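You operate a simulated robot arm through the tools that you are given. There is no shell and no other tool.

You run a simulated robot arm. Do the job below in one go: nothing can be reset, and whatever is moved stays where it is left.

## Task
Put inner drum 412 in the blue pail, fit the lid, close the band lever and tighten its screw.

The check looks at the end state, three seconds after you hand in, the way a careful person would. Anything else that was tipped, shoved, dropped, spilled or broken makes it a failure. A push-on lid holds only when it is set on centred and level and pressed home; a screw cap is set on level and turned clockwise until tight.

## Robot
A 6-joint arm with a two-finger gripper, fixed in place. Base frame: the origin is at the foot of the arm, x ahead of it, y to its left, z up. Readings come in mm, degrees, newtons and seconds.
Its first joint turns from -166.0 to 166.0 degrees. Payload 3.43 kg.
The TCP is the grasp point between the finger pads, 20 mm short of the fingertips. In the tool frame z runs along the fingers and y along their closing line. Largest opening 190 mm; the body of the gripper starts 248 mm behind the TCP.
Orientation is told as [roll, pitch, yaw] about the base's x, y, z axes, in that order, counted from this pose: with the fingers straight down and closing along the base's y, the tool's x points along the base's -x, its y along +y and its z along -z.

## Interface
- The arm moves only by the tool servo_tool. Its argument "commands" is a list of rows, each a list of 3 entries, a list of its own where there are three numbers: the opening, from 0 (shut) to 1 (fully open), then the shift along the base's x, y, z in units of 25 mm (1.0 is 25 mm), then the turn, a rotation vector about the base's x, y, z in units of 5 degrees (1.0 is 5 degrees). In form: [[grip, [x, y, z], [rx, ry, rz]], ...]. A call has 1 to 20 rows; each row shifts and turns the commanded pose from where the row before left it. A call with a number of a shift or a turn outside -1 to 1 is refused whole. A row lasts 0.2 s, in which the tool goes at most 50 mm and 8.6 degrees; a call with a longer step from one row to the next is refused whole, and so is a gripper value outside its range. Where a pose cannot be reached the arm comes as near as it can. A force on the tool above 40 N (or 10 N above the force at the start of the call, whichever is more), or a blocked arm, ends the call early, and 0.2 s more pass. The fingers move at their own pace (about 45 mm/s each) and stop on an object; they squeeze with about 25 N. The grip force told is the motor's: it shows also when the fingers shut on nothing. Time passes only in rows, and 0.2 s behind the last, so rows that do not move let the fingers close. The reply holds the time, the measured pose of the TCP, the force on the tool along the base axes, the opening and the grip force, in the units named above and with some noise, with the torque about the TCP (base axes, N m) and any sound that the robot's microphone picked up.
- Cameras (640 x 400 px; columns grow to the right, rows downward): "scene" is fixed at [49.9, -652.5, 1622.7]; the picture's right is [0.68, -0.73, 0.00], its down [-0.50, -0.46, -0.73] and it looks along [0.54, 0.50, -0.68] (base axes); focal length 214 px, centre (320, 200). "wrist" rides on the gripper at [70, -8, -288] in the tool frame; the picture's right is [0.12, 0.99, 0.00], its down [-0.96, 0.12, -0.25] and it looks along [-0.25, 0.03, 0.97] (tool axes); focal length 261 px, centre (320, 200). There is no depth. A picture from a camera that has moved, and an enlarged one, comes with that camera's place and axes in the base frame and with its lens. The place of the scene camera against the robot may be out by one fixed shift of up to 12 mm in any direction.
- capture(camera): a new picture of that camera. The clock stands still meanwhile.
- slide_trunk(by): slides the trunk up (or, below 0, down) by that many mm; the arm rides with it, the base frame stays. It gives what a move gives, with no picture.
- inspect(camera, box): a new picture of the part [left, top, right, bottom] of that camera's present view, enlarged. The clock stands still meanwhile.
- hand_in(): hands the job in; it is judged then, once.

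Places have to be worked out from the pictures, the camera data and where the tool is seen. Open the gripper and draw the arm clear of the work before you hand the job in, unless the task says otherwise.

The tools are called after "Call:" as a command line: name --argument value ..., lists and objects as JSON in quotes. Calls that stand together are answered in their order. servo_tool: Moves the arm, as the interface text tells. Its arguments: {"type":"object","properties":{"commands":{"type":"array","items":{"type":"array"}}},"required":["commands"]} The other tools are called the same way: slide_trunk (by) slides the trunk up or down; capture (camera) takes a picture; inspect (camera, box) takes an enlarged picture of a part of a camera's view; hand_in () hands the job in.

At the start:

```text
clock: 0.0
tool_pos: [664.8, 123.3, 1215.3]
ee_rot: [0.1, 0.0, 0.0]
wrist_force: [0.9, -0.5, 0.4]
torque: [-0.03, -0.01, -0.01]
grip_width: 189.8
grasp_force: 0.0
trunk travel left (down, up): [-150.0, 90.0]
```

scene: 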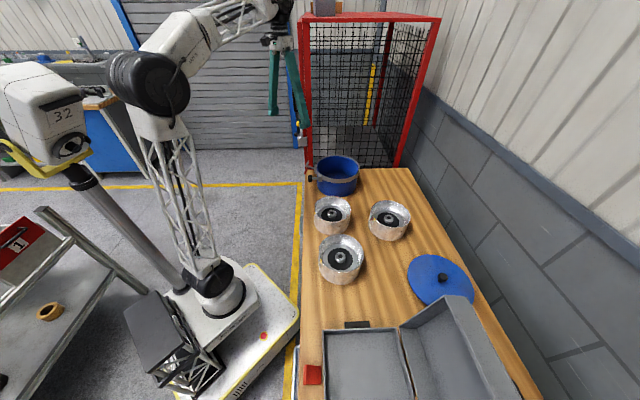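
wrist: 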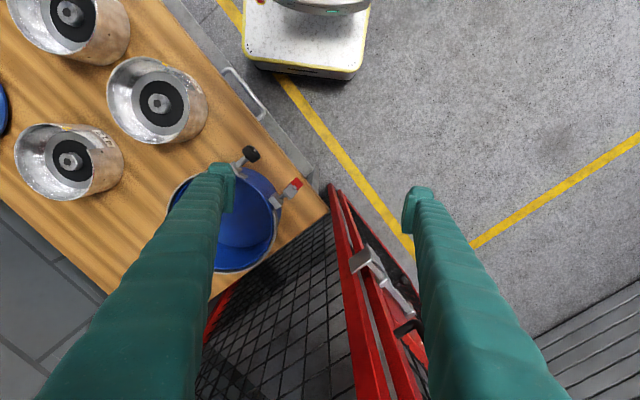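

I start by looking closer at the bench: the drums, the pail with its band, and the lid.

Call:
inspect --camera "scene" --box '[290, 140, 420, 220]'

Call:
inspect --camera "scene" --box '[300, 190, 480, 310]'

Call:
inspect --camera "wrist" --box '[0, 0, 320, 200]'

Call:
inspect --camera "wrist" --box '[160, 130, 340, 290]'

Call:
inspect --camera "scene" --box '[290, 280, 530, 400]'

```text
4.92 times, centred on (355, 180) of scene
camera zoom: at [49.9, -652.5, 1622.7], right [0.68, -0.73, 0.0], down [-0.5, -0.46, -0.73], along [0.54, 0.5, -0.68], focal length 1056 px, centre (148, 298)
```

zoom: 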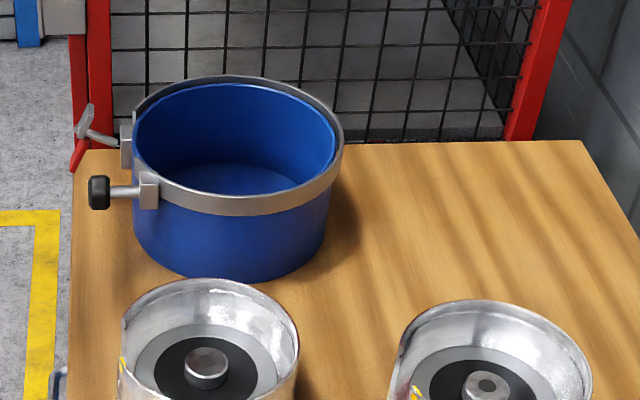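

```text
3.33 times, centred on (390, 250) of scene
camera zoom: at [49.9, -652.5, 1622.7], right [0.68, -0.73, 0.0], down [-0.5, -0.46, -0.73], along [0.54, 0.5, -0.68], focal length 715 px, centre (87, 33)
```

zoom: 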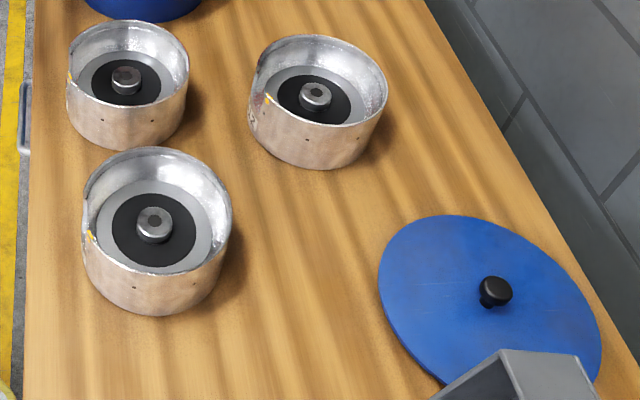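

```text
2.00 times, centred on (160, 100) of wrist
camera zoom: at [594.3, 115.6, 1502.2], right [-0.12, 0.99, 0.0], down [0.96, 0.12, 0.25], along [0.25, 0.03, -0.97], focal length 521 px, centre (640, 400)
```

zoom: 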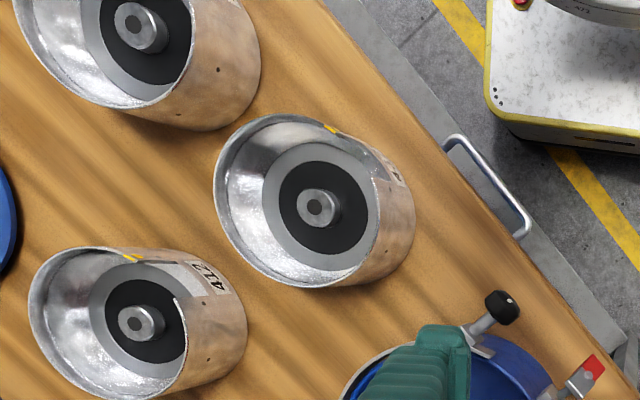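

```text
2.50 times, centred on (250, 210) of wrist
camera zoom: at [594.3, 115.6, 1502.2], right [-0.12, 0.99, 0.0], down [0.96, 0.12, 0.25], along [0.25, 0.03, -0.97], focal length 652 px, centre (495, 175)
```

zoom: 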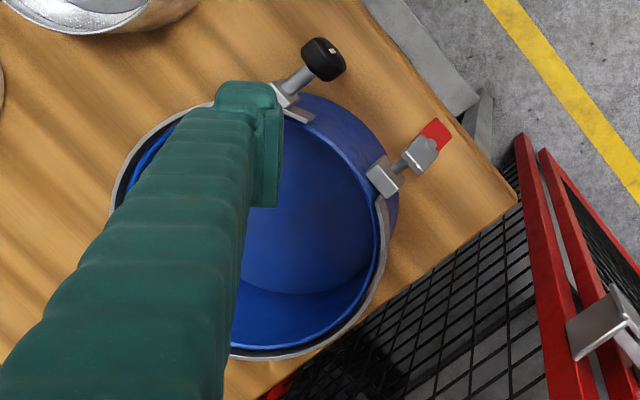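

```text
2.67 times, centred on (410, 340) of scene
camera zoom: at [49.9, -652.5, 1622.7], right [0.68, -0.73, 0.0], down [-0.5, -0.46, -0.73], along [0.54, 0.5, -0.68], focal length 572 px, centre (80, -173)
```

zoom: 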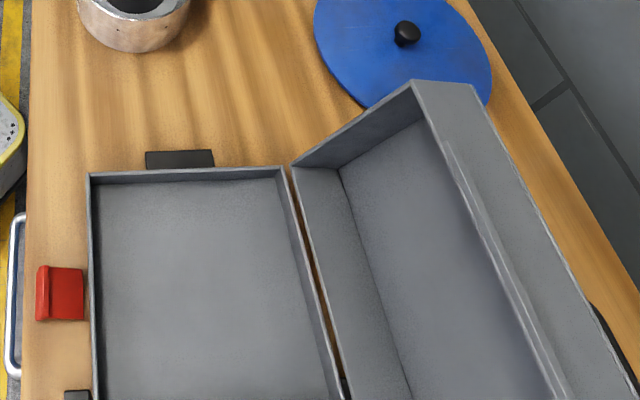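

The labels on the drum sides are partly visible in the wrist view; I enlarge them to read the numbers.

Call:
inspect --camera "wrist" --box '[10, 110, 130, 205]'

Call:
inspect --camera "wrist" --box '[100, 50, 220, 150]'

Call:
inspect --camera "wrist" --box '[0, 0, 140, 80]'

Call:
inspect --camera "scene" --box '[310, 190, 420, 290]'

Call:
inspect --camera "wrist" --box '[230, 130, 310, 190]'

```text
4.21 times, centred on (70, 158) of wrist
camera zoom: at [594.3, 115.6, 1502.2], right [-0.12, 0.99, 0.0], down [0.96, 0.12, 0.25], along [0.25, 0.03, -0.97], focal length 1098 px, centre (1373, 379)
```

zoom: 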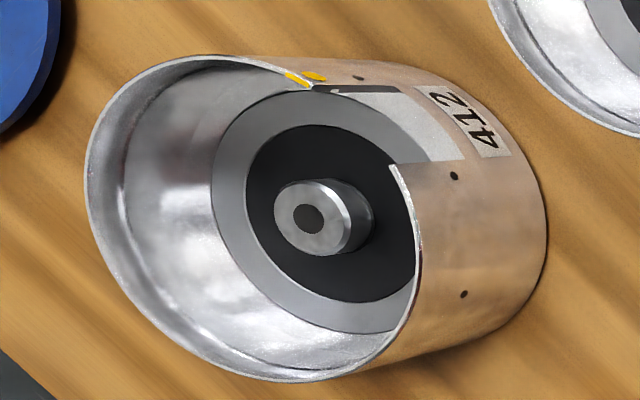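

```text
4.00 times, centred on (160, 100) of wrist
camera zoom: at [594.3, 115.6, 1502.2], right [-0.12, 0.99, 0.0], down [0.96, 0.12, 0.25], along [0.25, 0.03, -0.97], focal length 1043 px, centre (960, 600)
```

zoom: 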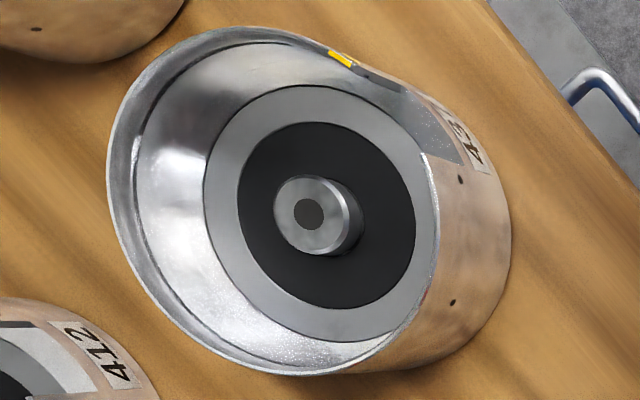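

```text
4.57 times, centred on (70, 40) of wrist
camera zoom: at [594.3, 115.6, 1502.2], right [-0.12, 0.99, 0.0], down [0.96, 0.12, 0.25], along [0.25, 0.03, -0.97], focal length 1192 px, centre (1463, 931)
```

zoom: 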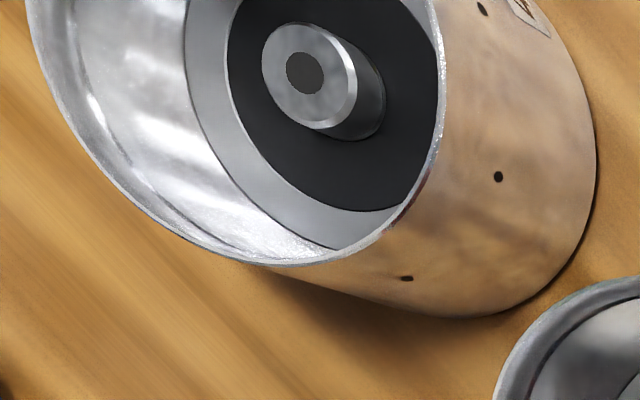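

```text
4.00 times, centred on (365, 240) of scene
camera zoom: at [49.9, -652.5, 1622.7], right [0.68, -0.73, 0.0], down [-0.5, -0.46, -0.73], along [0.54, 0.5, -0.68], focal length 858 px, centre (140, 40)
```

zoom: 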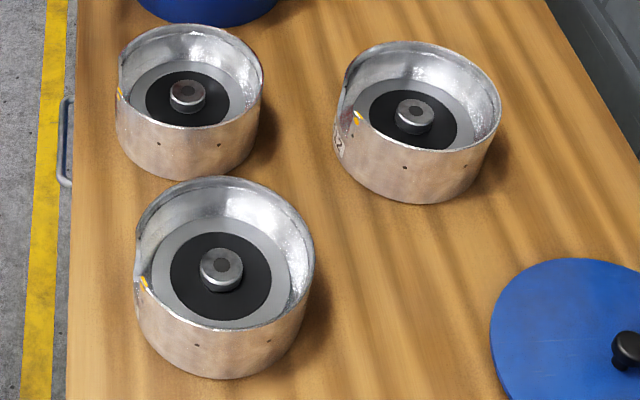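

```text
6.67 times, centred on (270, 160) of wrist
camera zoom: at [594.3, 115.6, 1502.2], right [-0.12, 0.99, 0.0], down [0.96, 0.12, 0.25], along [0.25, 0.03, -0.97], focal length 1738 px, centre (653, 467)
```

zoom: 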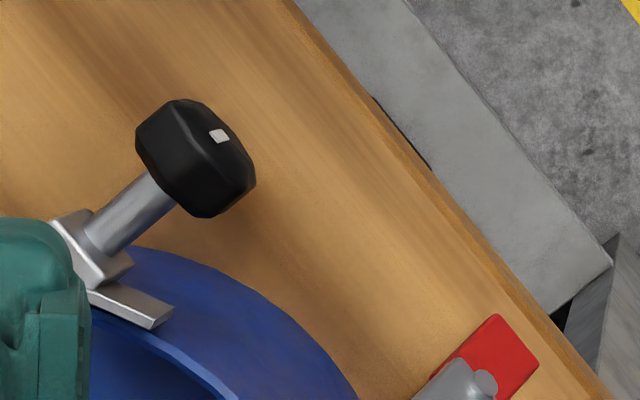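

Drum 412 is the one with the "412" label (right-hand one in the scene, I judge its rim at about (725,-438,945)); the pail is at about (811,-75) with rim near z 960, and the cage front lies about 150 mm beyond it. I move the arm high, away from the cage, to view drum 412 and the lid from above.

Call:
servo_tool --commands '[[1, [-0.2, -1, 0], [0, 0, 0]], [1, [-0.2, -1, 0], [0, 0, 0]], [1, [-0.2, -1, 0], [0, 0, 0]], [1, [-0.2, -1, 0], [0, 0, 0]], [1, [-0.2, -1, 0], [0, 0, 0]], [1, [-0.2, -1, 0], [0, 0, 0]], [1, [-0.2, -1, 0], [0, 0, 0]], [1, [-0.2, -1, 0], [0, 0, 0]], [1, [-0.2, -1, 0], [0, 0, 0]], [1, [-0.2, -1, 0], [0, 0, 0]], [1, [-0.2, -1, 0], [0, 0, 0]], [1, [-0.2, -1, 0], [0, 0, 0]], [1, [-0.2, -1, 0], [0, 0, 0]], [1, [-0.2, -1, 0], [0, 0, 0]], [1, [-0.2, -1, 0], [0, 0, 0]], [1, [-0.2, -1, 0], [0, 0, 0]], [1, [-0.2, -1, 0], [0, 0, 0]], [1, [-0.2, -1, 0], [0, 0, 0]], [1, [-0.2, -1, 0], [0, 0, 0]], [1, [-0.2, -1, 0], [0, 0, 0]]]'

Call:
capture --camera "wrist"

Call:
capture --camera "scene"

```text
clock: 4.2
tool_pos: [564.1, -377.7, 1213.9]
ee_rot: [0.0, 0.1, 0.1]
wrist_force: [-0.3, 0.4, 0.3]
torque: [-0.15, -0.02, 0.01]
grip_width: 190.2
grasp_force: 0.1
trunk travel left (down, up): [-150.0, 90.0]
```

```text
taken
camera wrist: at [493.8, -384.9, 1501.9], right [-0.12, 0.99, 0.0], down [0.96, 0.12, 0.25], along [0.25, 0.03, -0.97], focal length 261 px, centre (320, 200)
```

wrist: 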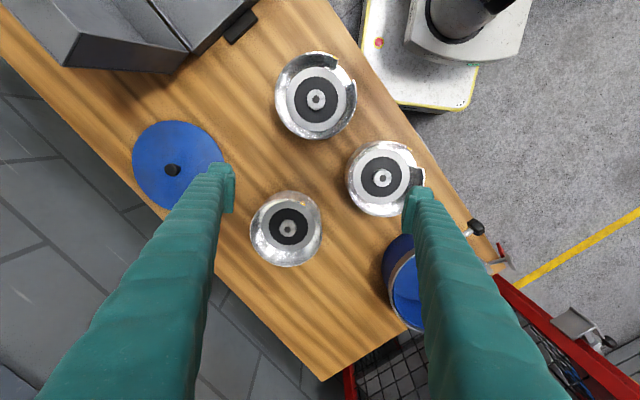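

```text
taken
```

scene: 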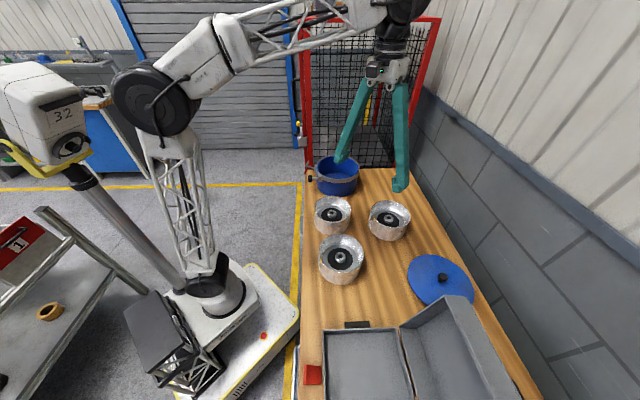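

The lid lies flat with its knob at about (621,-719), and drum 412's hub at about (722,-434). I enlarge these to measure them.

Call:
inspect --camera "wrist" --box '[110, 100, 240, 220]'

Call:
inspect --camera "wrist" --box '[235, 180, 335, 280]'

Call:
inspect --camera "wrist" --box '[360, 180, 520, 340]'

Call:
inspect --camera "scene" --box '[395, 240, 500, 320]'

```text
3.33 times, centred on (175, 160) of wrist
camera zoom: at [493.8, -384.9, 1501.9], right [-0.12, 0.99, 0.0], down [0.96, 0.12, 0.25], along [0.25, 0.03, -0.97], focal length 869 px, centre (803, 333)
```

zoom: 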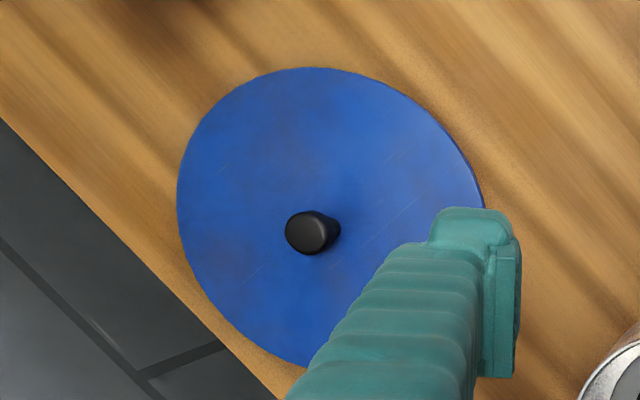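

```text
4.00 times, centred on (285, 230) of wrist
camera zoom: at [493.8, -384.9, 1501.9], right [-0.12, 0.99, 0.0], down [0.96, 0.12, 0.25], along [0.25, 0.03, -0.97], focal length 1043 px, centre (460, 80)
```

zoom: 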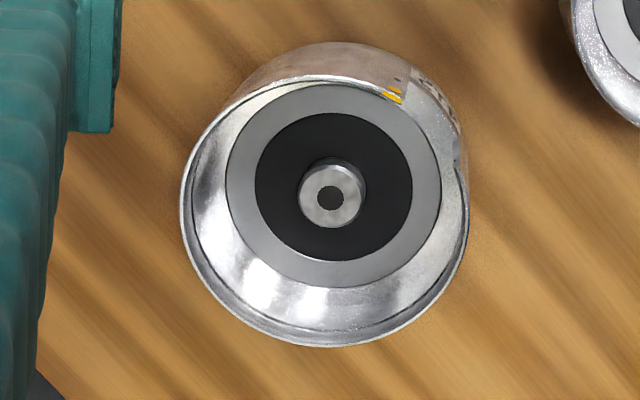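

```text
2.50 times, centred on (440, 260) of wrist
camera zoom: at [493.8, -384.9, 1501.9], right [-0.12, 0.99, 0.0], down [0.96, 0.12, 0.25], along [0.25, 0.03, -0.97], focal length 652 px, centre (20, 50)
```

zoom: 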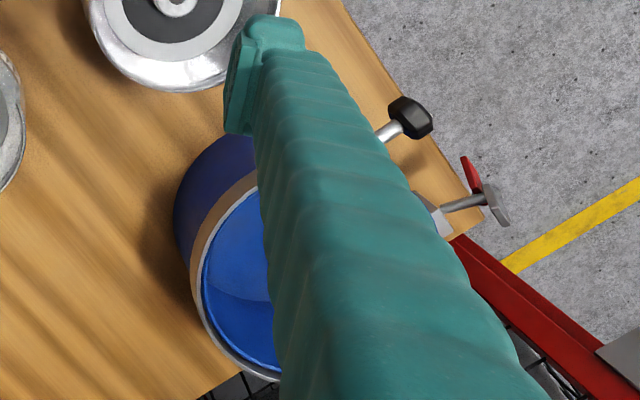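

```text
5.00 times, centred on (448, 280) of scene
camera zoom: at [49.9, -652.5, 1622.7], right [0.68, -0.73, 0.0], down [-0.5, -0.46, -0.73], along [0.54, 0.5, -0.68], focal length 1072 px, centre (-318, -200)
```

zoom: 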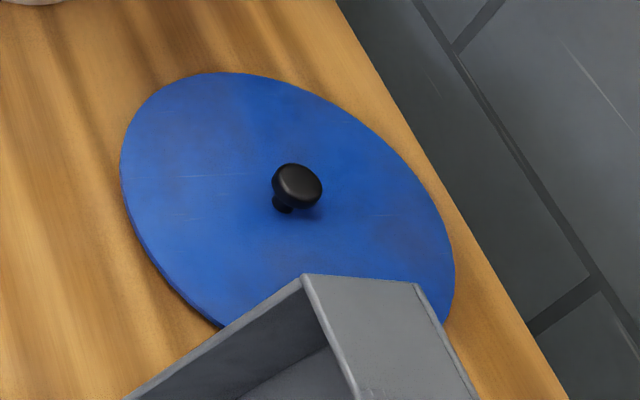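

Triangulating two wrist views gives the hub top of drum 412 at about (725,-434,917), rim about z 945, table about z 860. I move above the hub with the fingers part open and look straight down.

Call:
servo_tool --commands '[[0.6, [0.92, -0.32, -0.6], [0, 0, 0]], [0.6, [0.92, -0.32, -0.6], [0, 0, 0]], [0.6, [0.92, -0.32, -0.6], [0, 0, 0]], [0.6, [0.92, -0.32, -0.6], [0, 0, 0]], [0.6, [0.92, -0.32, -0.6], [0, 0, 0]], [0.6, [0.92, -0.32, -0.6], [0, 0, 0]], [0.6, [0.92, -0.32, -0.6], [0, 0, 0]], [0.6, [0, 0, 0], [0, 0, 0]]]'

Call:
capture --camera "wrist"

Call:
capture --camera "scene"

```text
clock: 6.0
tool_pos: [728.0, -436.0, 1109.5]
ee_rot: [0.0, 0.1, 0.1]
wrist_force: [0.3, 0.1, 0.1]
torque: [0.01, 0.08, 0.02]
grip_width: 114.1
grasp_force: 0.2
trunk travel left (down, up): [-150.0, 90.0]
```

```text
taken
camera wrist: at [657.4, -443.8, 1397.0], right [-0.12, 0.99, 0.0], down [0.96, 0.12, 0.25], along [0.25, 0.03, -0.97], focal length 261 px, centre (320, 200)
```

wrist: 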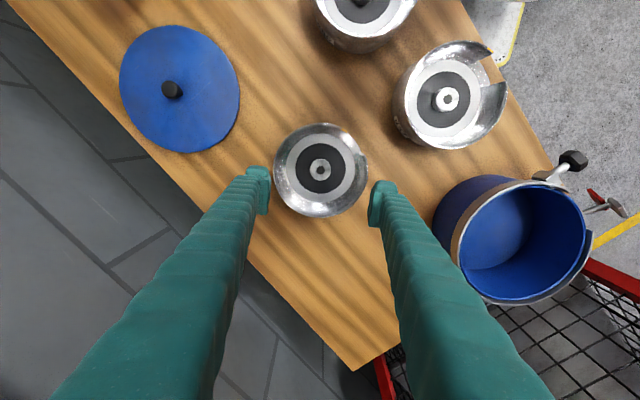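

```text
taken
```

scene: 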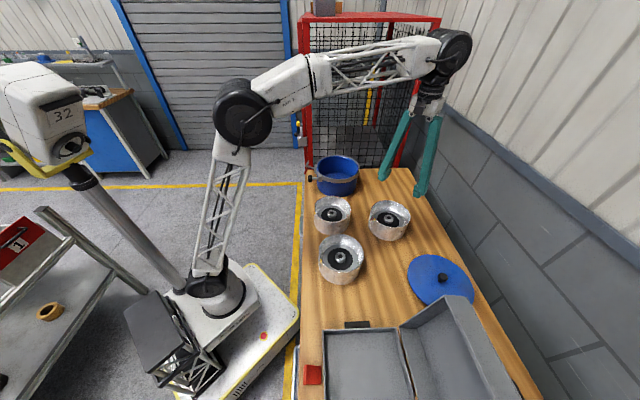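

The wrist view now shows drum, pail and lid together; I enlarge each to measure centres.

Call:
inspect --camera "wrist" --box '[260, 110, 380, 230]'

Call:
inspect --camera "wrist" --box '[420, 135, 640, 315]'

Call:
inspect --camera "wrist" --box '[100, 10, 260, 160]'

Call:
inspect --camera "wrist" --box '[530, 140, 640, 220]'

```text
3.33 times, centred on (320, 170) of wrist
camera zoom: at [657.4, -443.8, 1397.0], right [-0.12, 0.99, 0.0], down [0.96, 0.12, 0.25], along [0.25, 0.03, -0.97], focal length 869 px, centre (320, 300)
```

zoom: 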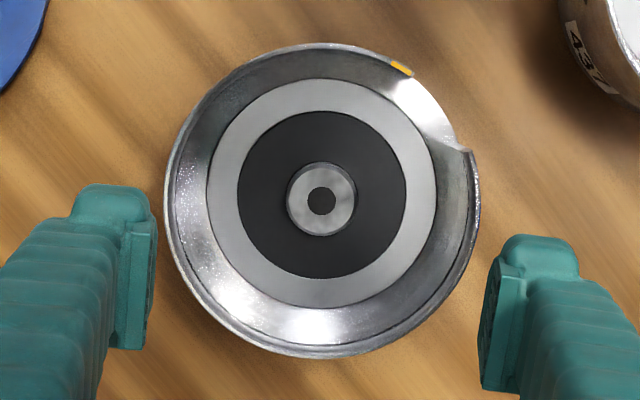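

```text
2.22 times, centred on (530, 225) of wrist
camera zoom: at [657.4, -443.8, 1397.0], right [-0.12, 0.99, 0.0], down [0.96, 0.12, 0.25], along [0.25, 0.03, -0.97], focal length 579 px, centre (-147, 144)
```

zoom: 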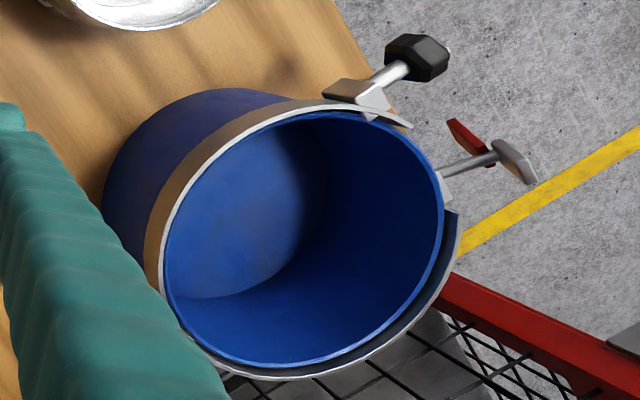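

```text
2.67 times, centred on (180, 85) of wrist
camera zoom: at [657.4, -443.8, 1397.0], right [-0.12, 0.99, 0.0], down [0.96, 0.12, 0.25], along [0.25, 0.03, -0.97], focal length 695 px, centre (693, 507)
```

zoom: 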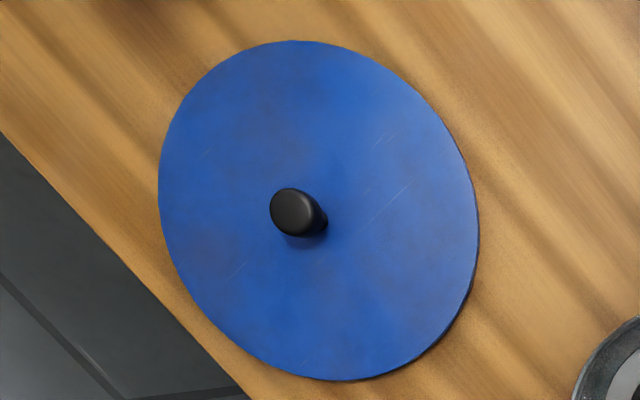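

```text
5.00 times, centred on (585, 180) of wrist
camera zoom: at [657.4, -443.8, 1397.0], right [-0.12, 0.99, 0.0], down [0.96, 0.12, 0.25], along [0.25, 0.03, -0.97], focal length 1303 px, centre (-1005, 300)
```

zoom: 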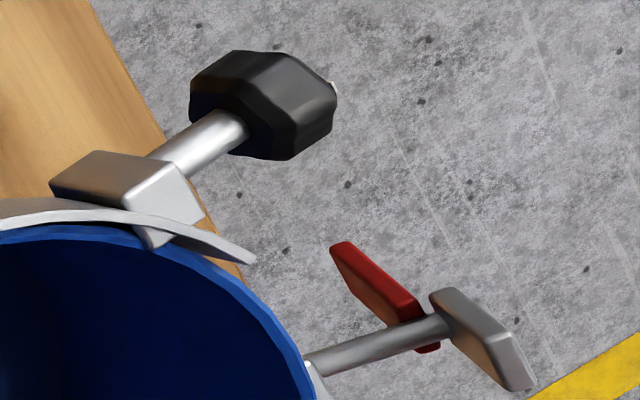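

Hub centre works out at about (723.6,-435.2), hub diameter about 39 mm, drum diameter about 166 mm. I narrow the fingers to about 76 mm, centre over the hub and come down to just above it for a check.

Call:
servo_tool --commands '[[0.4, [-0.18, 0.03, -0.5], [0, 0, 0]], [0.4, [0, 0, -0.8], [0, 0, 0]], [0.4, [0, 0, -0.8], [0, 0, 0]], [0.4, [0, 0, -0.8], [0, 0, 0]], [0.4, [0, 0, -0.8], [0, 0, 0]], [0.4, [0, 0, -0.8], [0, 0, 0]], [0.4, [0, 0, -0.7], [0, 0, 0]], [0.4, [0, 0, 0], [0, 0, 0]]]'

Call:
capture --camera "wrist"

Call:
inspect --camera "scene" --box '[340, 140, 460, 260]'

```text
clock: 7.8
tool_pos: [720.3, -432.7, 977.2]
ee_rot: [0.0, 0.0, 0.0]
wrist_force: [0.7, -0.2, -1.1]
torque: [-0.02, 0.0, -0.01]
grip_width: 75.9
grasp_force: 0.0
trunk travel left (down, up): [-150.0, 90.0]
```

```text
taken
camera wrist: at [649.7, -439.7, 1264.2], right [-0.12, 0.99, 0.0], down [0.96, 0.12, 0.25], along [0.25, 0.03, -0.97], focal length 261 px, centre (320, 200)
```

wrist: 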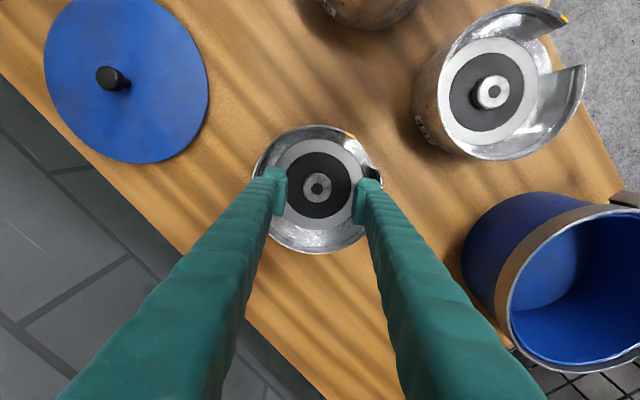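

```text
3.33 times, centred on (400, 200) of scene
camera zoom: at [49.9, -652.5, 1622.7], right [0.68, -0.73, 0.0], down [-0.5, -0.46, -0.73], along [0.54, 0.5, -0.68], focal length 715 px, centre (53, 200)
```

zoom: 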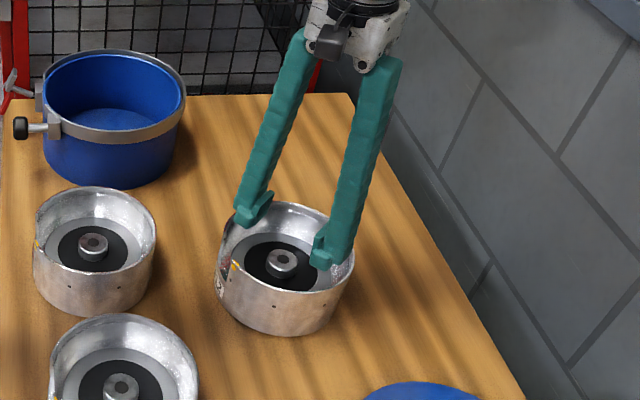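

The tool axis should fall near pixel (319.6,186) at hub height, and the hub shows at about (318,187); I enlarge to check the centring exactly.

Call:
inspect --camera "wrist" --box '[245, 120, 395, 260]'

```text
2.86 times, centred on (320, 190) of wrist
camera zoom: at [649.7, -439.7, 1264.2], right [-0.12, 0.99, 0.0], down [0.96, 0.12, 0.25], along [0.25, 0.03, -0.97], focal length 745 px, centre (320, 229)
```

zoom: 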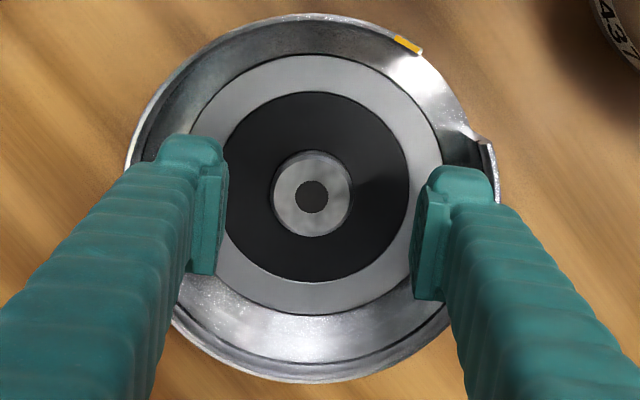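

The hub sits about 3.5 mm in x and -3 mm in y off the tool axis; I correct this and go down so the fingertips straddle the hub.

Call:
servo_tool --commands '[[0.4, [0.14, -0.12, -0.5], [0, 0, 0]], [0.4, [0, 0, -0.5], [0, 0, 0]], [0.4, [0, 0, -0.5], [0, 0, 0]], [0.4, [0, 0, -0.4], [0, 0, 0]], [0.4, [0, 0, -0.2], [0, 0, 0]], [0.4, [0, 0, -0.1], [0, 0, 0]], [0.4, [0, 0, 0], [0, 0, 0]]]'

Call:
inspect --camera "wrist" --box '[245, 120, 395, 260]'

Call:
inspect --camera "scene" --box '[355, 180, 425, 250]'

```text
clock: 9.4
tool_pos: [725.0, -436.2, 924.5]
ee_rot: [-0.1, 0.0, 0.0]
wrist_force: [1.1, 0.2, 2.3]
torque: [0.04, -0.02, 0.0]
grip_width: 75.9
grasp_force: 0.1
trunk travel left (down, up): [-150.0, 90.0]
```

```text
2.86 times, centred on (320, 190) of wrist
camera zoom: at [654.4, -443.3, 1211.3], right [-0.12, 0.99, 0.0], down [0.96, 0.12, 0.25], along [0.25, 0.03, -0.97], focal length 745 px, centre (320, 229)
```

zoom: 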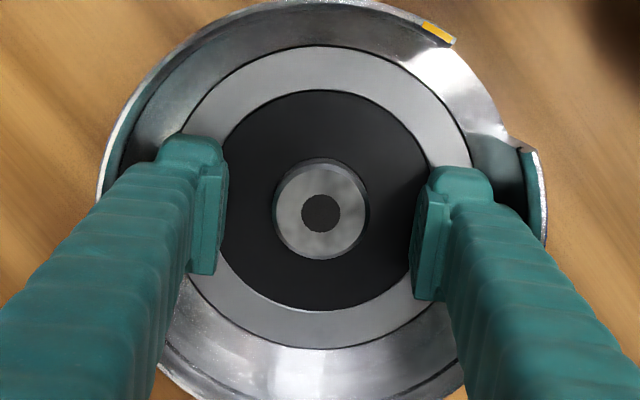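

```text
5.71 times, centred on (390, 215) of scene
camera zoom: at [49.9, -652.5, 1622.7], right [0.68, -0.73, 0.0], down [-0.5, -0.46, -0.73], along [0.54, 0.5, -0.68], focal length 1226 px, centre (-80, 114)
```

zoom: 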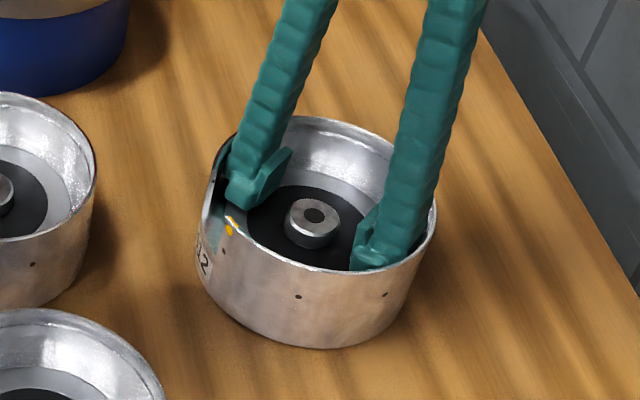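

Fingertips are inside the drum, straddling the hub and centred. I go down 4 mm more and close on the hub.

Call:
servo_tool --commands '[[0.4, [0, 0, -0.08], [0, 0, 0]], [0.4, [0, 0, -0.08], [0, 0, 0]], [0.1, [0, 0, 0], [0, 0, 0]], [0.1, [0, 0, 0], [0, 0, 0]], [0.0, [0, 0, 0], [0, 0, 0]], [0.0, [0, 0, 0], [0, 0, 0]], [0.0, [0, 0, 0], [0, 0, 0]]]'

Call:
inspect --camera "wrist" --box '[245, 120, 395, 260]'

Call:
inspect --camera "scene" --box '[355, 180, 425, 250]'

```text
clock: 10.3
tool_pos: [725.4, -433.4, 924.8]
ee_rot: [-0.2, -0.2, 0.1]
wrist_force: [-2.1, 9.7, 24.8]
torque: [1.32, 0.38, -0.2]
grip_width: 46.6
grasp_force: 11.7
trunk travel left (down, up): [-150.0, 90.0]
stopped in row 4: the force on the tool passed its limit at 58 N (the readings are from after the stop); the commanded pose is now the measured one
```

```text
2.86 times, centred on (320, 190) of wrist
camera zoom: at [653.8, -440.0, 1212.0], right [-0.12, 0.99, 0.0], down [0.96, 0.12, 0.25], along [0.25, 0.03, -0.97], focal length 745 px, centre (320, 229)
```

zoom: 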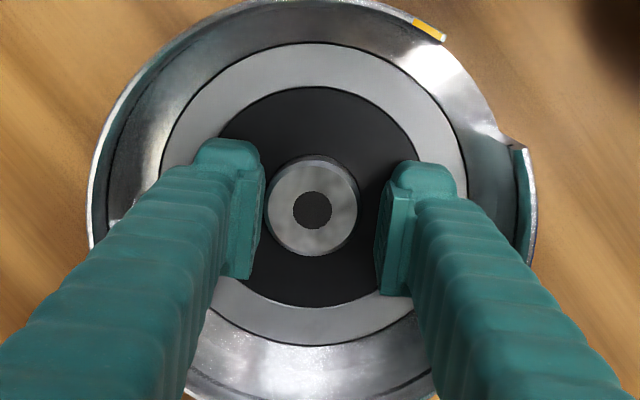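

```text
5.71 times, centred on (390, 215) of scene
camera zoom: at [49.9, -652.5, 1622.7], right [0.68, -0.73, 0.0], down [-0.5, -0.46, -0.73], along [0.54, 0.5, -0.68], focal length 1226 px, centre (-80, 114)
```

zoom: 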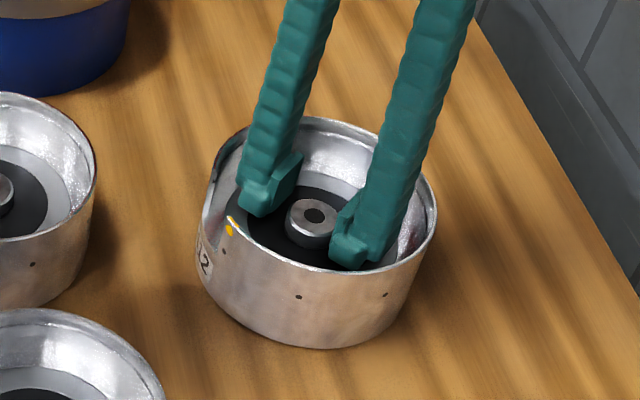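

The fingertips touched the drum floor (58 N peak) while closing, so the floor is at about z 904. I raise 4 mm, reopen slightly, recentre by 3 mm in -y and close again.

Call:
servo_tool --commands '[[0.3, [0, 0, 0.08], [0, 0, 0]], [0.3, [0, 0, 0.08], [0, 0, 0]], [0.3, [0, -0.11, 0], [0, 0, 0]], [0.3, [0, 0, 0], [0, 0, 0]]]'

Call:
inspect --camera "wrist" --box '[245, 120, 395, 260]'

```text
clock: 11.3
tool_pos: [725.7, -438.5, 925.6]
ee_rot: [0.0, -0.1, 0.0]
wrist_force: [0.3, -0.8, -0.6]
torque: [0.01, -0.03, -0.01]
grip_width: 57.2
grasp_force: 0.1
trunk travel left (down, up): [-150.0, 90.0]
```

```text
2.86 times, centred on (320, 190) of wrist
camera zoom: at [654.3, -445.6, 1212.9], right [-0.12, 0.99, 0.0], down [0.96, 0.12, 0.25], along [0.25, 0.03, -0.97], focal length 745 px, centre (320, 229)
```

zoom: 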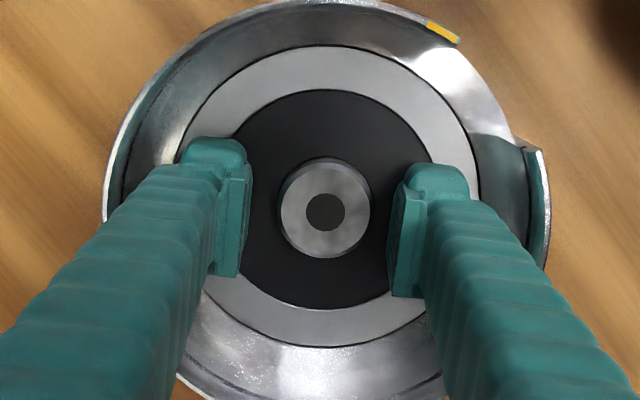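

Now the hub is 3 mm to the +y side of the finger midline; I shift back 2.5 mm and close gently.

Call:
servo_tool --commands '[[0.3, [0, 0.1, 0], [0, 0, 0]], [0.24, [0, 0, 0], [0, 0, 0]], [0.2, [0, 0, 0], [0, 0, 0]], [0.1, [0, 0, 0], [0, 0, 0]], [0.0, [0, 0, 0], [0, 0, 0]], [0.0, [0, 0, 0], [0, 0, 0]]]'

Call:
inspect --camera "wrist" --box '[245, 120, 395, 260]'

```text
clock: 12.7
tool_pos: [726.7, -436.5, 926.4]
ee_rot: [0.0, -0.1, 0.1]
wrist_force: [2.3, -6.6, 0.3]
torque: [-0.03, -0.06, 0.0]
grip_width: 38.6
grasp_force: 25.2
trunk travel left (down, up): [-150.0, 90.0]
```

```text
2.86 times, centred on (320, 190) of wrist
camera zoom: at [654.2, -443.4, 1212.9], right [-0.12, 0.99, 0.0], down [0.96, 0.12, 0.25], along [0.25, 0.03, -0.97], focal length 745 px, centre (320, 229)
```

zoom: 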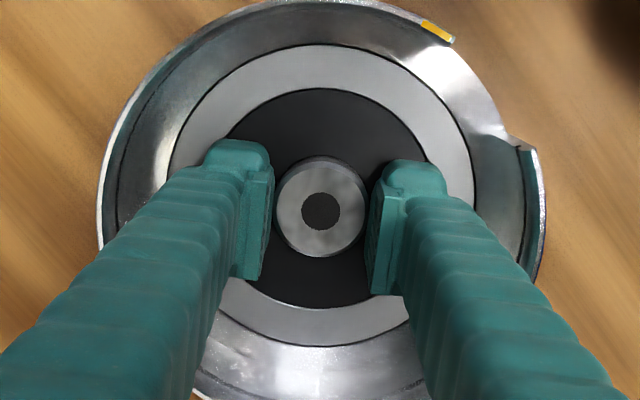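

The hub is gripped (38.6 mm, 25 N). I lift gently by a few mm and read the weight.

Call:
servo_tool --commands '[[0.0, [0, 0, 0.1], [0, 0, 0]], [0.0, [0, 0, 0.2], [0, 0, 0]], [0.0, [0, 0, 0.3], [0, 0, 0]], [0.0, [0, 0, 0.3], [0, 0, 0]], [0.0, [0, 0, 0], [0, 0, 0]]]'

Call:
inspect --camera "wrist" --box '[245, 120, 395, 260]'

Call:
inspect --camera "scene" --box '[340, 160, 440, 260]'

```text
clock: 13.9
tool_pos: [725.9, -435.4, 947.6]
ee_rot: [0.1, 0.0, 0.0]
wrist_force: [-0.4, 0.0, -18.9]
torque: [0.04, -0.07, 0.0]
grip_width: 39.0
grasp_force: 25.0
trunk travel left (down, up): [-150.0, 90.0]
```

```text
2.86 times, centred on (320, 190) of wrist
camera zoom: at [655.0, -443.1, 1235.2], right [-0.12, 0.99, 0.0], down [0.96, 0.12, 0.25], along [0.25, 0.03, -0.97], focal length 745 px, centre (320, 229)
```

zoom: 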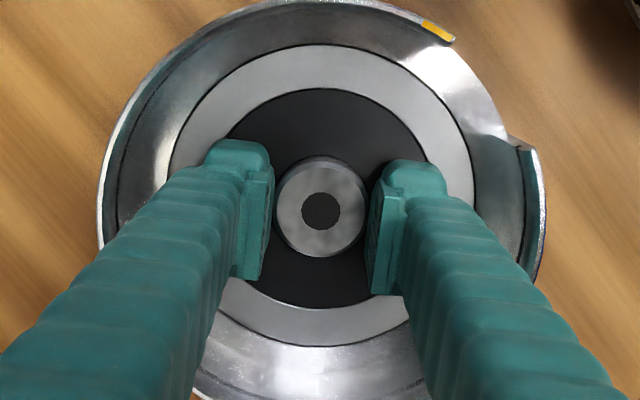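

```text
4.00 times, centred on (390, 210) of scene
camera zoom: at [49.9, -652.5, 1622.7], right [0.68, -0.73, 0.0], down [-0.5, -0.46, -0.73], along [0.54, 0.5, -0.68], focal length 858 px, centre (40, 160)
```

zoom: 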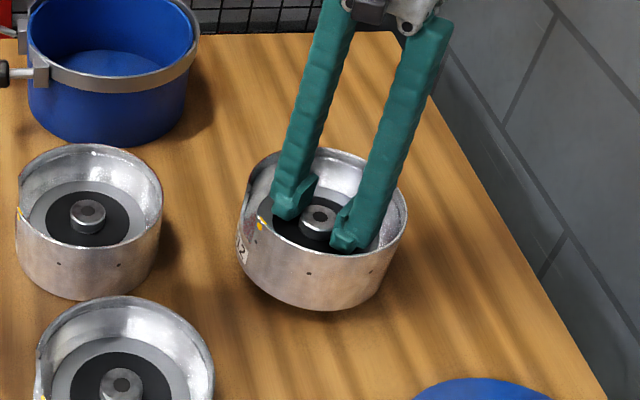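

Drum lifts cleanly, about 18.9 N, no slip. I raise it well above the pail rim and move partway to the pail to measure the pail centre with the wrist camera.

Call:
servo_tool --commands '[[0.0, [0, 0, 0.5], [0, 0, 0]], [0.0, [0, 0, 0.8], [0, 0, 0]], [0.0, [0, 0, 0.8], [0, 0, 0]], [0.0, [0, 0, 0.8], [0, 0, 0]], [0.0, [0, 0, 0.8], [0, 0, 0]], [0.0, [0, 0, 0.8], [0, 0, 0]], [0.0, [0, 0, 0.8], [0, 0, 0]], [0.0, [0, 0, 0.5], [0, 0, 0]], [0.0, [0.05, 0.5, 0], [0, 0, 0]], [0.0, [0.1, 0.8, 0], [0, 0, 0]], [0.0, [0.1, 0.8, 0], [0, 0, 0]], [0.0, [0.1, 0.8, 0], [0, 0, 0]], [0.0, [0.1, 0.8, 0], [0, 0, 0]], [0.0, [0.1, 0.8, 0], [0, 0, 0]], [0.0, [0.05, 0.5, 0], [0, 0, 0]], [0.0, [0, 0, 0], [0, 0, 0]]]'

Call:
capture --camera "wrist"

Call:
capture --camera "scene"

```text
clock: 17.3
tool_pos: [740.5, -310.3, 1094.0]
ee_rot: [-0.1, -0.1, 0.0]
wrist_force: [-0.2, 0.0, -19.8]
torque: [-0.01, -0.05, 0.02]
grip_width: 38.8
grasp_force: 25.0
trunk travel left (down, up): [-150.0, 90.0]
```

```text
taken
camera wrist: at [669.5, -317.9, 1380.3], right [-0.12, 0.99, 0.0], down [0.96, 0.12, 0.25], along [0.25, 0.03, -0.97], focal length 261 px, centre (320, 200)
```

wrist: 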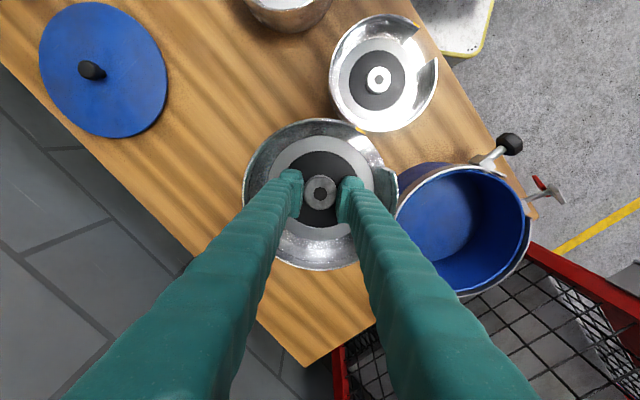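

```text
taken
```

scene: 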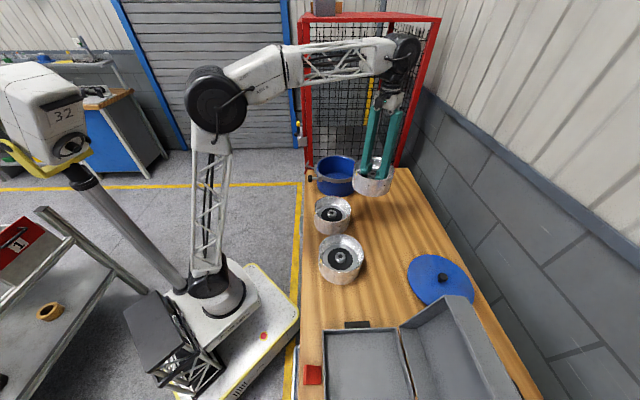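

Call:
inspect --camera "wrist" --box '[380, 120, 580, 310]'

Call:
inspect --camera "wrist" --box '[460, 110, 580, 220]'

```text
2.11 times, centred on (480, 215) of wrist
camera zoom: at [669.5, -317.9, 1380.3], right [-0.12, 0.99, 0.0], down [0.96, 0.12, 0.25], along [0.25, 0.03, -0.97], focal length 549 px, centre (-17, 168)
```

zoom: 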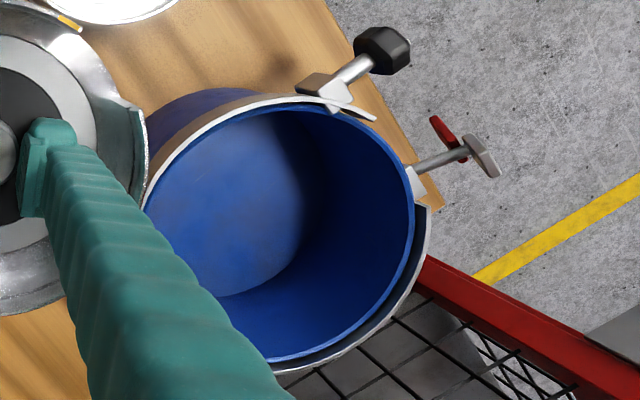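

```text
3.64 times, centred on (520, 165) of wrist
camera zoom: at [669.5, -317.9, 1380.3], right [-0.12, 0.99, 0.0], down [0.96, 0.12, 0.25], along [0.25, 0.03, -0.97], focal length 948 px, centre (-407, 327)
```

zoom: 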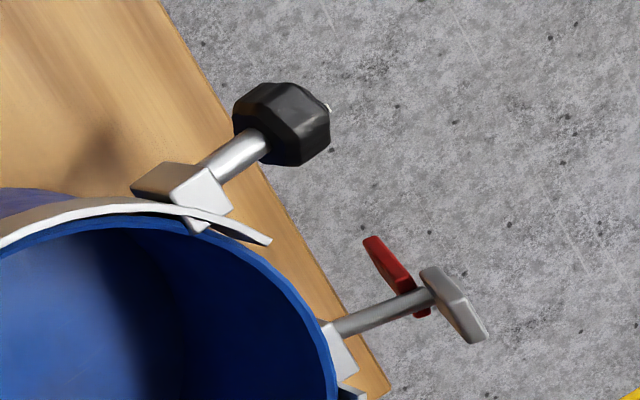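

From the rim points I get the pail centre at about (805,-68) with rim near z 970, and inner radius about 105, so the 83 mm radius drum has about 20 mm of room. I carry the drum over the pail at this height.

Call:
servo_tool --commands '[[0.0, [0.1, 0.4, 0], [0, 0, 0]], [0.0, [0.22, 0.8, 0], [0, 0, 0]], [0.0, [0.22, 0.8, 0], [0, 0, 0]], [0.0, [0.22, 0.8, 0], [0, 0, 0]], [0.0, [0.22, 0.8, 0], [0, 0, 0]], [0.0, [0.22, 0.8, 0], [0, 0, 0]], [0.0, [0.22, 0.8, 0], [0, 0, 0]], [0.0, [0.22, 0.8, 0], [0, 0, 0]], [0.0, [0.22, 0.8, 0], [0, 0, 0]], [0.0, [0.22, 0.8, 0], [0, 0, 0]], [0.0, [0.22, 0.8, 0], [0, 0, 0]], [0.0, [0.22, 0.8, 0], [0, 0, 0]], [0.0, [0.1, 0.4, 0], [0, 0, 0]], [0.0, [0.0, 0.05, 0], [0, 0, 0]], [0.0, [0.0, 0.0, 0], [0, 0, 0]]]'

Call:
capture --camera "wrist"

Call:
inspect --camera "scene" --box '[280, 90, 420, 220]'

Call:
capture --camera "scene"

```text
clock: 20.5
tool_pos: [806.1, -69.5, 1093.0]
ee_rot: [0.0, -0.1, 0.1]
wrist_force: [-0.3, -0.2, -19.3]
torque: [0.0, -0.06, 0.03]
grip_width: 38.9
grasp_force: 25.2
trunk travel left (down, up): [-150.0, 90.0]
```

```text
taken
camera wrist: at [734.4, -76.2, 1381.4], right [-0.12, 0.99, 0.0], down [0.96, 0.12, 0.25], along [0.25, 0.03, -0.97], focal length 261 px, centre (320, 200)
```

wrist: 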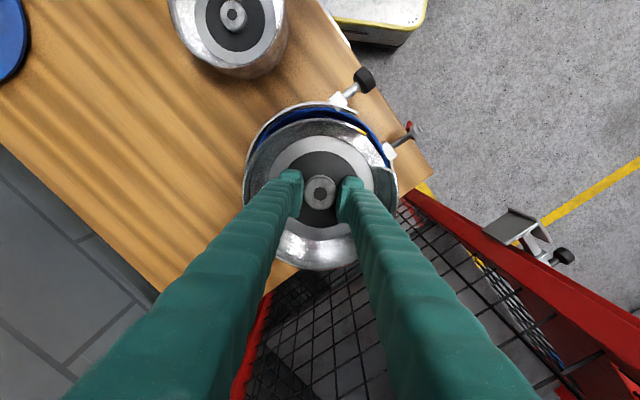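

```text
3.08 times, centred on (350, 155) of scene
camera zoom: at [49.9, -652.5, 1622.7], right [0.68, -0.73, 0.0], down [-0.5, -0.46, -0.73], along [0.54, 0.5, -0.68], focal length 660 px, centre (228, 338)
```

zoom: 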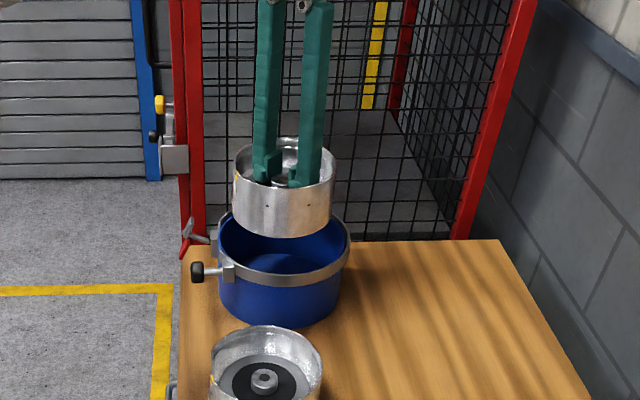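

```text
taken
```

scene: 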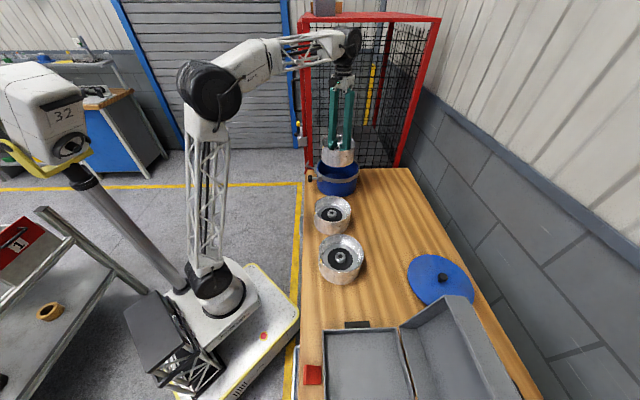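

The scene picture shows the drum centred over the pail left-to-right. I check the rim arc in the wrist view for the other direction.

Call:
inspect --camera "wrist" --box '[230, 80, 430, 205]'

```text
3.20 times, centred on (330, 142) of wrist
camera zoom: at [734.4, -76.2, 1381.4], right [-0.12, 0.99, 0.0], down [0.96, 0.12, 0.25], along [0.25, 0.03, -0.97], focal length 834 px, centre (288, 384)
```

zoom: 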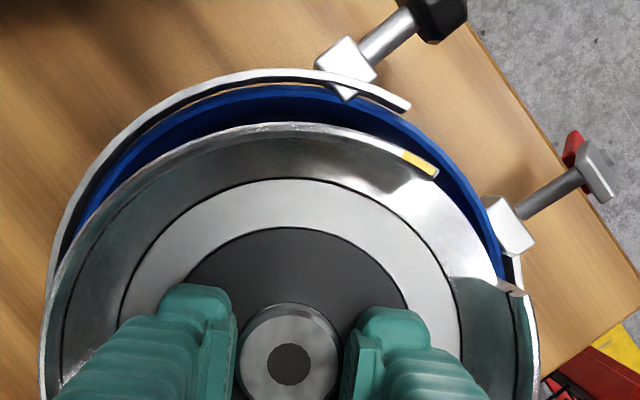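

The rim arc fits a circle with centre about 2–3 mm in +x of the tool axis, radius about 109 mm. I correct and lower the drum into the pail, stopping above the floor.

Call:
servo_tool --commands '[[0.0, [0.1, 0.02, -0.4], [0, 0, 0]], [0.0, [0, 0, -0.6], [0, 0, 0]], [0.0, [0, 0, -0.6], [0, 0, 0]], [0.0, [0, 0, -0.6], [0, 0, 0]], [0.0, [0, 0, -0.6], [0, 0, 0]], [0.0, [0, 0, -0.6], [0, 0, 0]], [0.0, [0, 0, -0.6], [0, 0, 0]], [0.0, [0, 0, -0.5], [0, 0, 0]], [0.0, [0, 0, -0.4], [0, 0, 0]], [0.0, [0, 0, -0.3], [0, 0, 0]], [0.0, [0, 0, 0], [0, 0, 0]]]'

Call:
capture --camera "wrist"

Call:
inspect --camera "scene" --box '[290, 110, 390, 210]'

```text
clock: 22.9
tool_pos: [807.8, -68.2, 962.6]
ee_rot: [0.0, -0.1, 0.0]
wrist_force: [0.5, 0.0, -19.1]
torque: [0.03, -0.04, -0.01]
grip_width: 38.9
grasp_force: 24.8
trunk travel left (down, up): [-150.0, 90.0]
```

```text
taken
camera wrist: at [737.3, -75.9, 1250.3], right [-0.12, 0.99, 0.0], down [0.96, 0.12, 0.25], along [0.25, 0.03, -0.97], focal length 261 px, centre (320, 200)
```

wrist: 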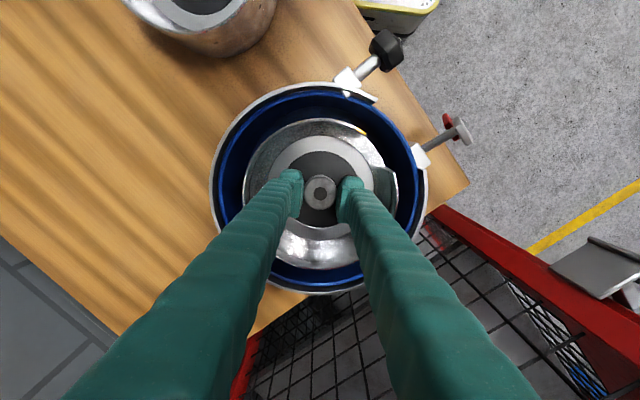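

```text
4.00 times, centred on (340, 160) of scene
camera zoom: at [49.9, -652.5, 1622.7], right [0.68, -0.73, 0.0], down [-0.5, -0.46, -0.73], along [0.54, 0.5, -0.68], focal length 858 px, centre (240, 360)
```

zoom: 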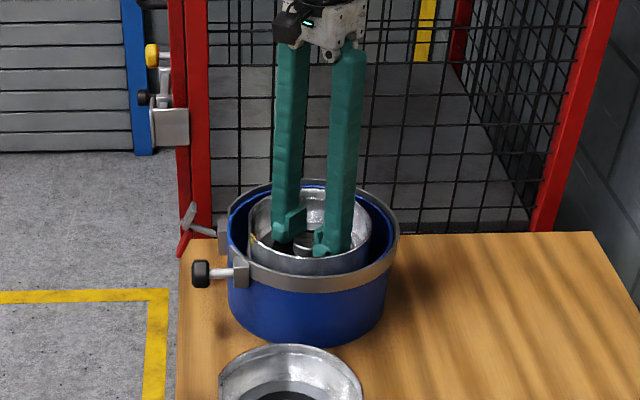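

The drum is well centred in the pail. I lower slowly until the pail floor takes the weight.

Call:
servo_tool --commands '[[0.0, [0, 0, -0.3], [0, 0, 0]], [0.0, [0, 0, -0.3], [0, 0, 0]], [0.0, [0, 0, -0.2], [0, 0, 0]], [0.0, [0, 0, -0.2], [0, 0, 0]], [0.0, [0, 0, 0], [0, 0, 0]]]'

```text
clock: 24.1
tool_pos: [807.8, -69.3, 938.4]
ee_rot: [0.0, 0.0, 0.0]
wrist_force: [-0.2, 0.5, -19.5]
torque: [0.02, -0.05, -0.04]
grip_width: 38.9
grasp_force: 25.0
trunk travel left (down, up): [-150.0, 90.0]
```

Still hanging free at z 938; I continue down in small steps.

Call:
servo_tool --commands '[[0.0, [0, 0, -0.1], [0, 0, 0]], [0.0, [0, 0, -0.1], [0, 0, 0]], [0.0, [0, 0, -0.06], [0, 0, 0]], [0.0, [0, 0, 0], [0, 0, 0]]]'

```text
clock: 25.1
tool_pos: [808.7, -69.4, 933.0]
ee_rot: [0.0, -0.2, 0.1]
wrist_force: [-3.8, -0.4, 0.4]
torque: [0.01, 0.1, 0.01]
grip_width: 39.0
grasp_force: 25.3
trunk travel left (down, up): [-150.0, 90.0]
```

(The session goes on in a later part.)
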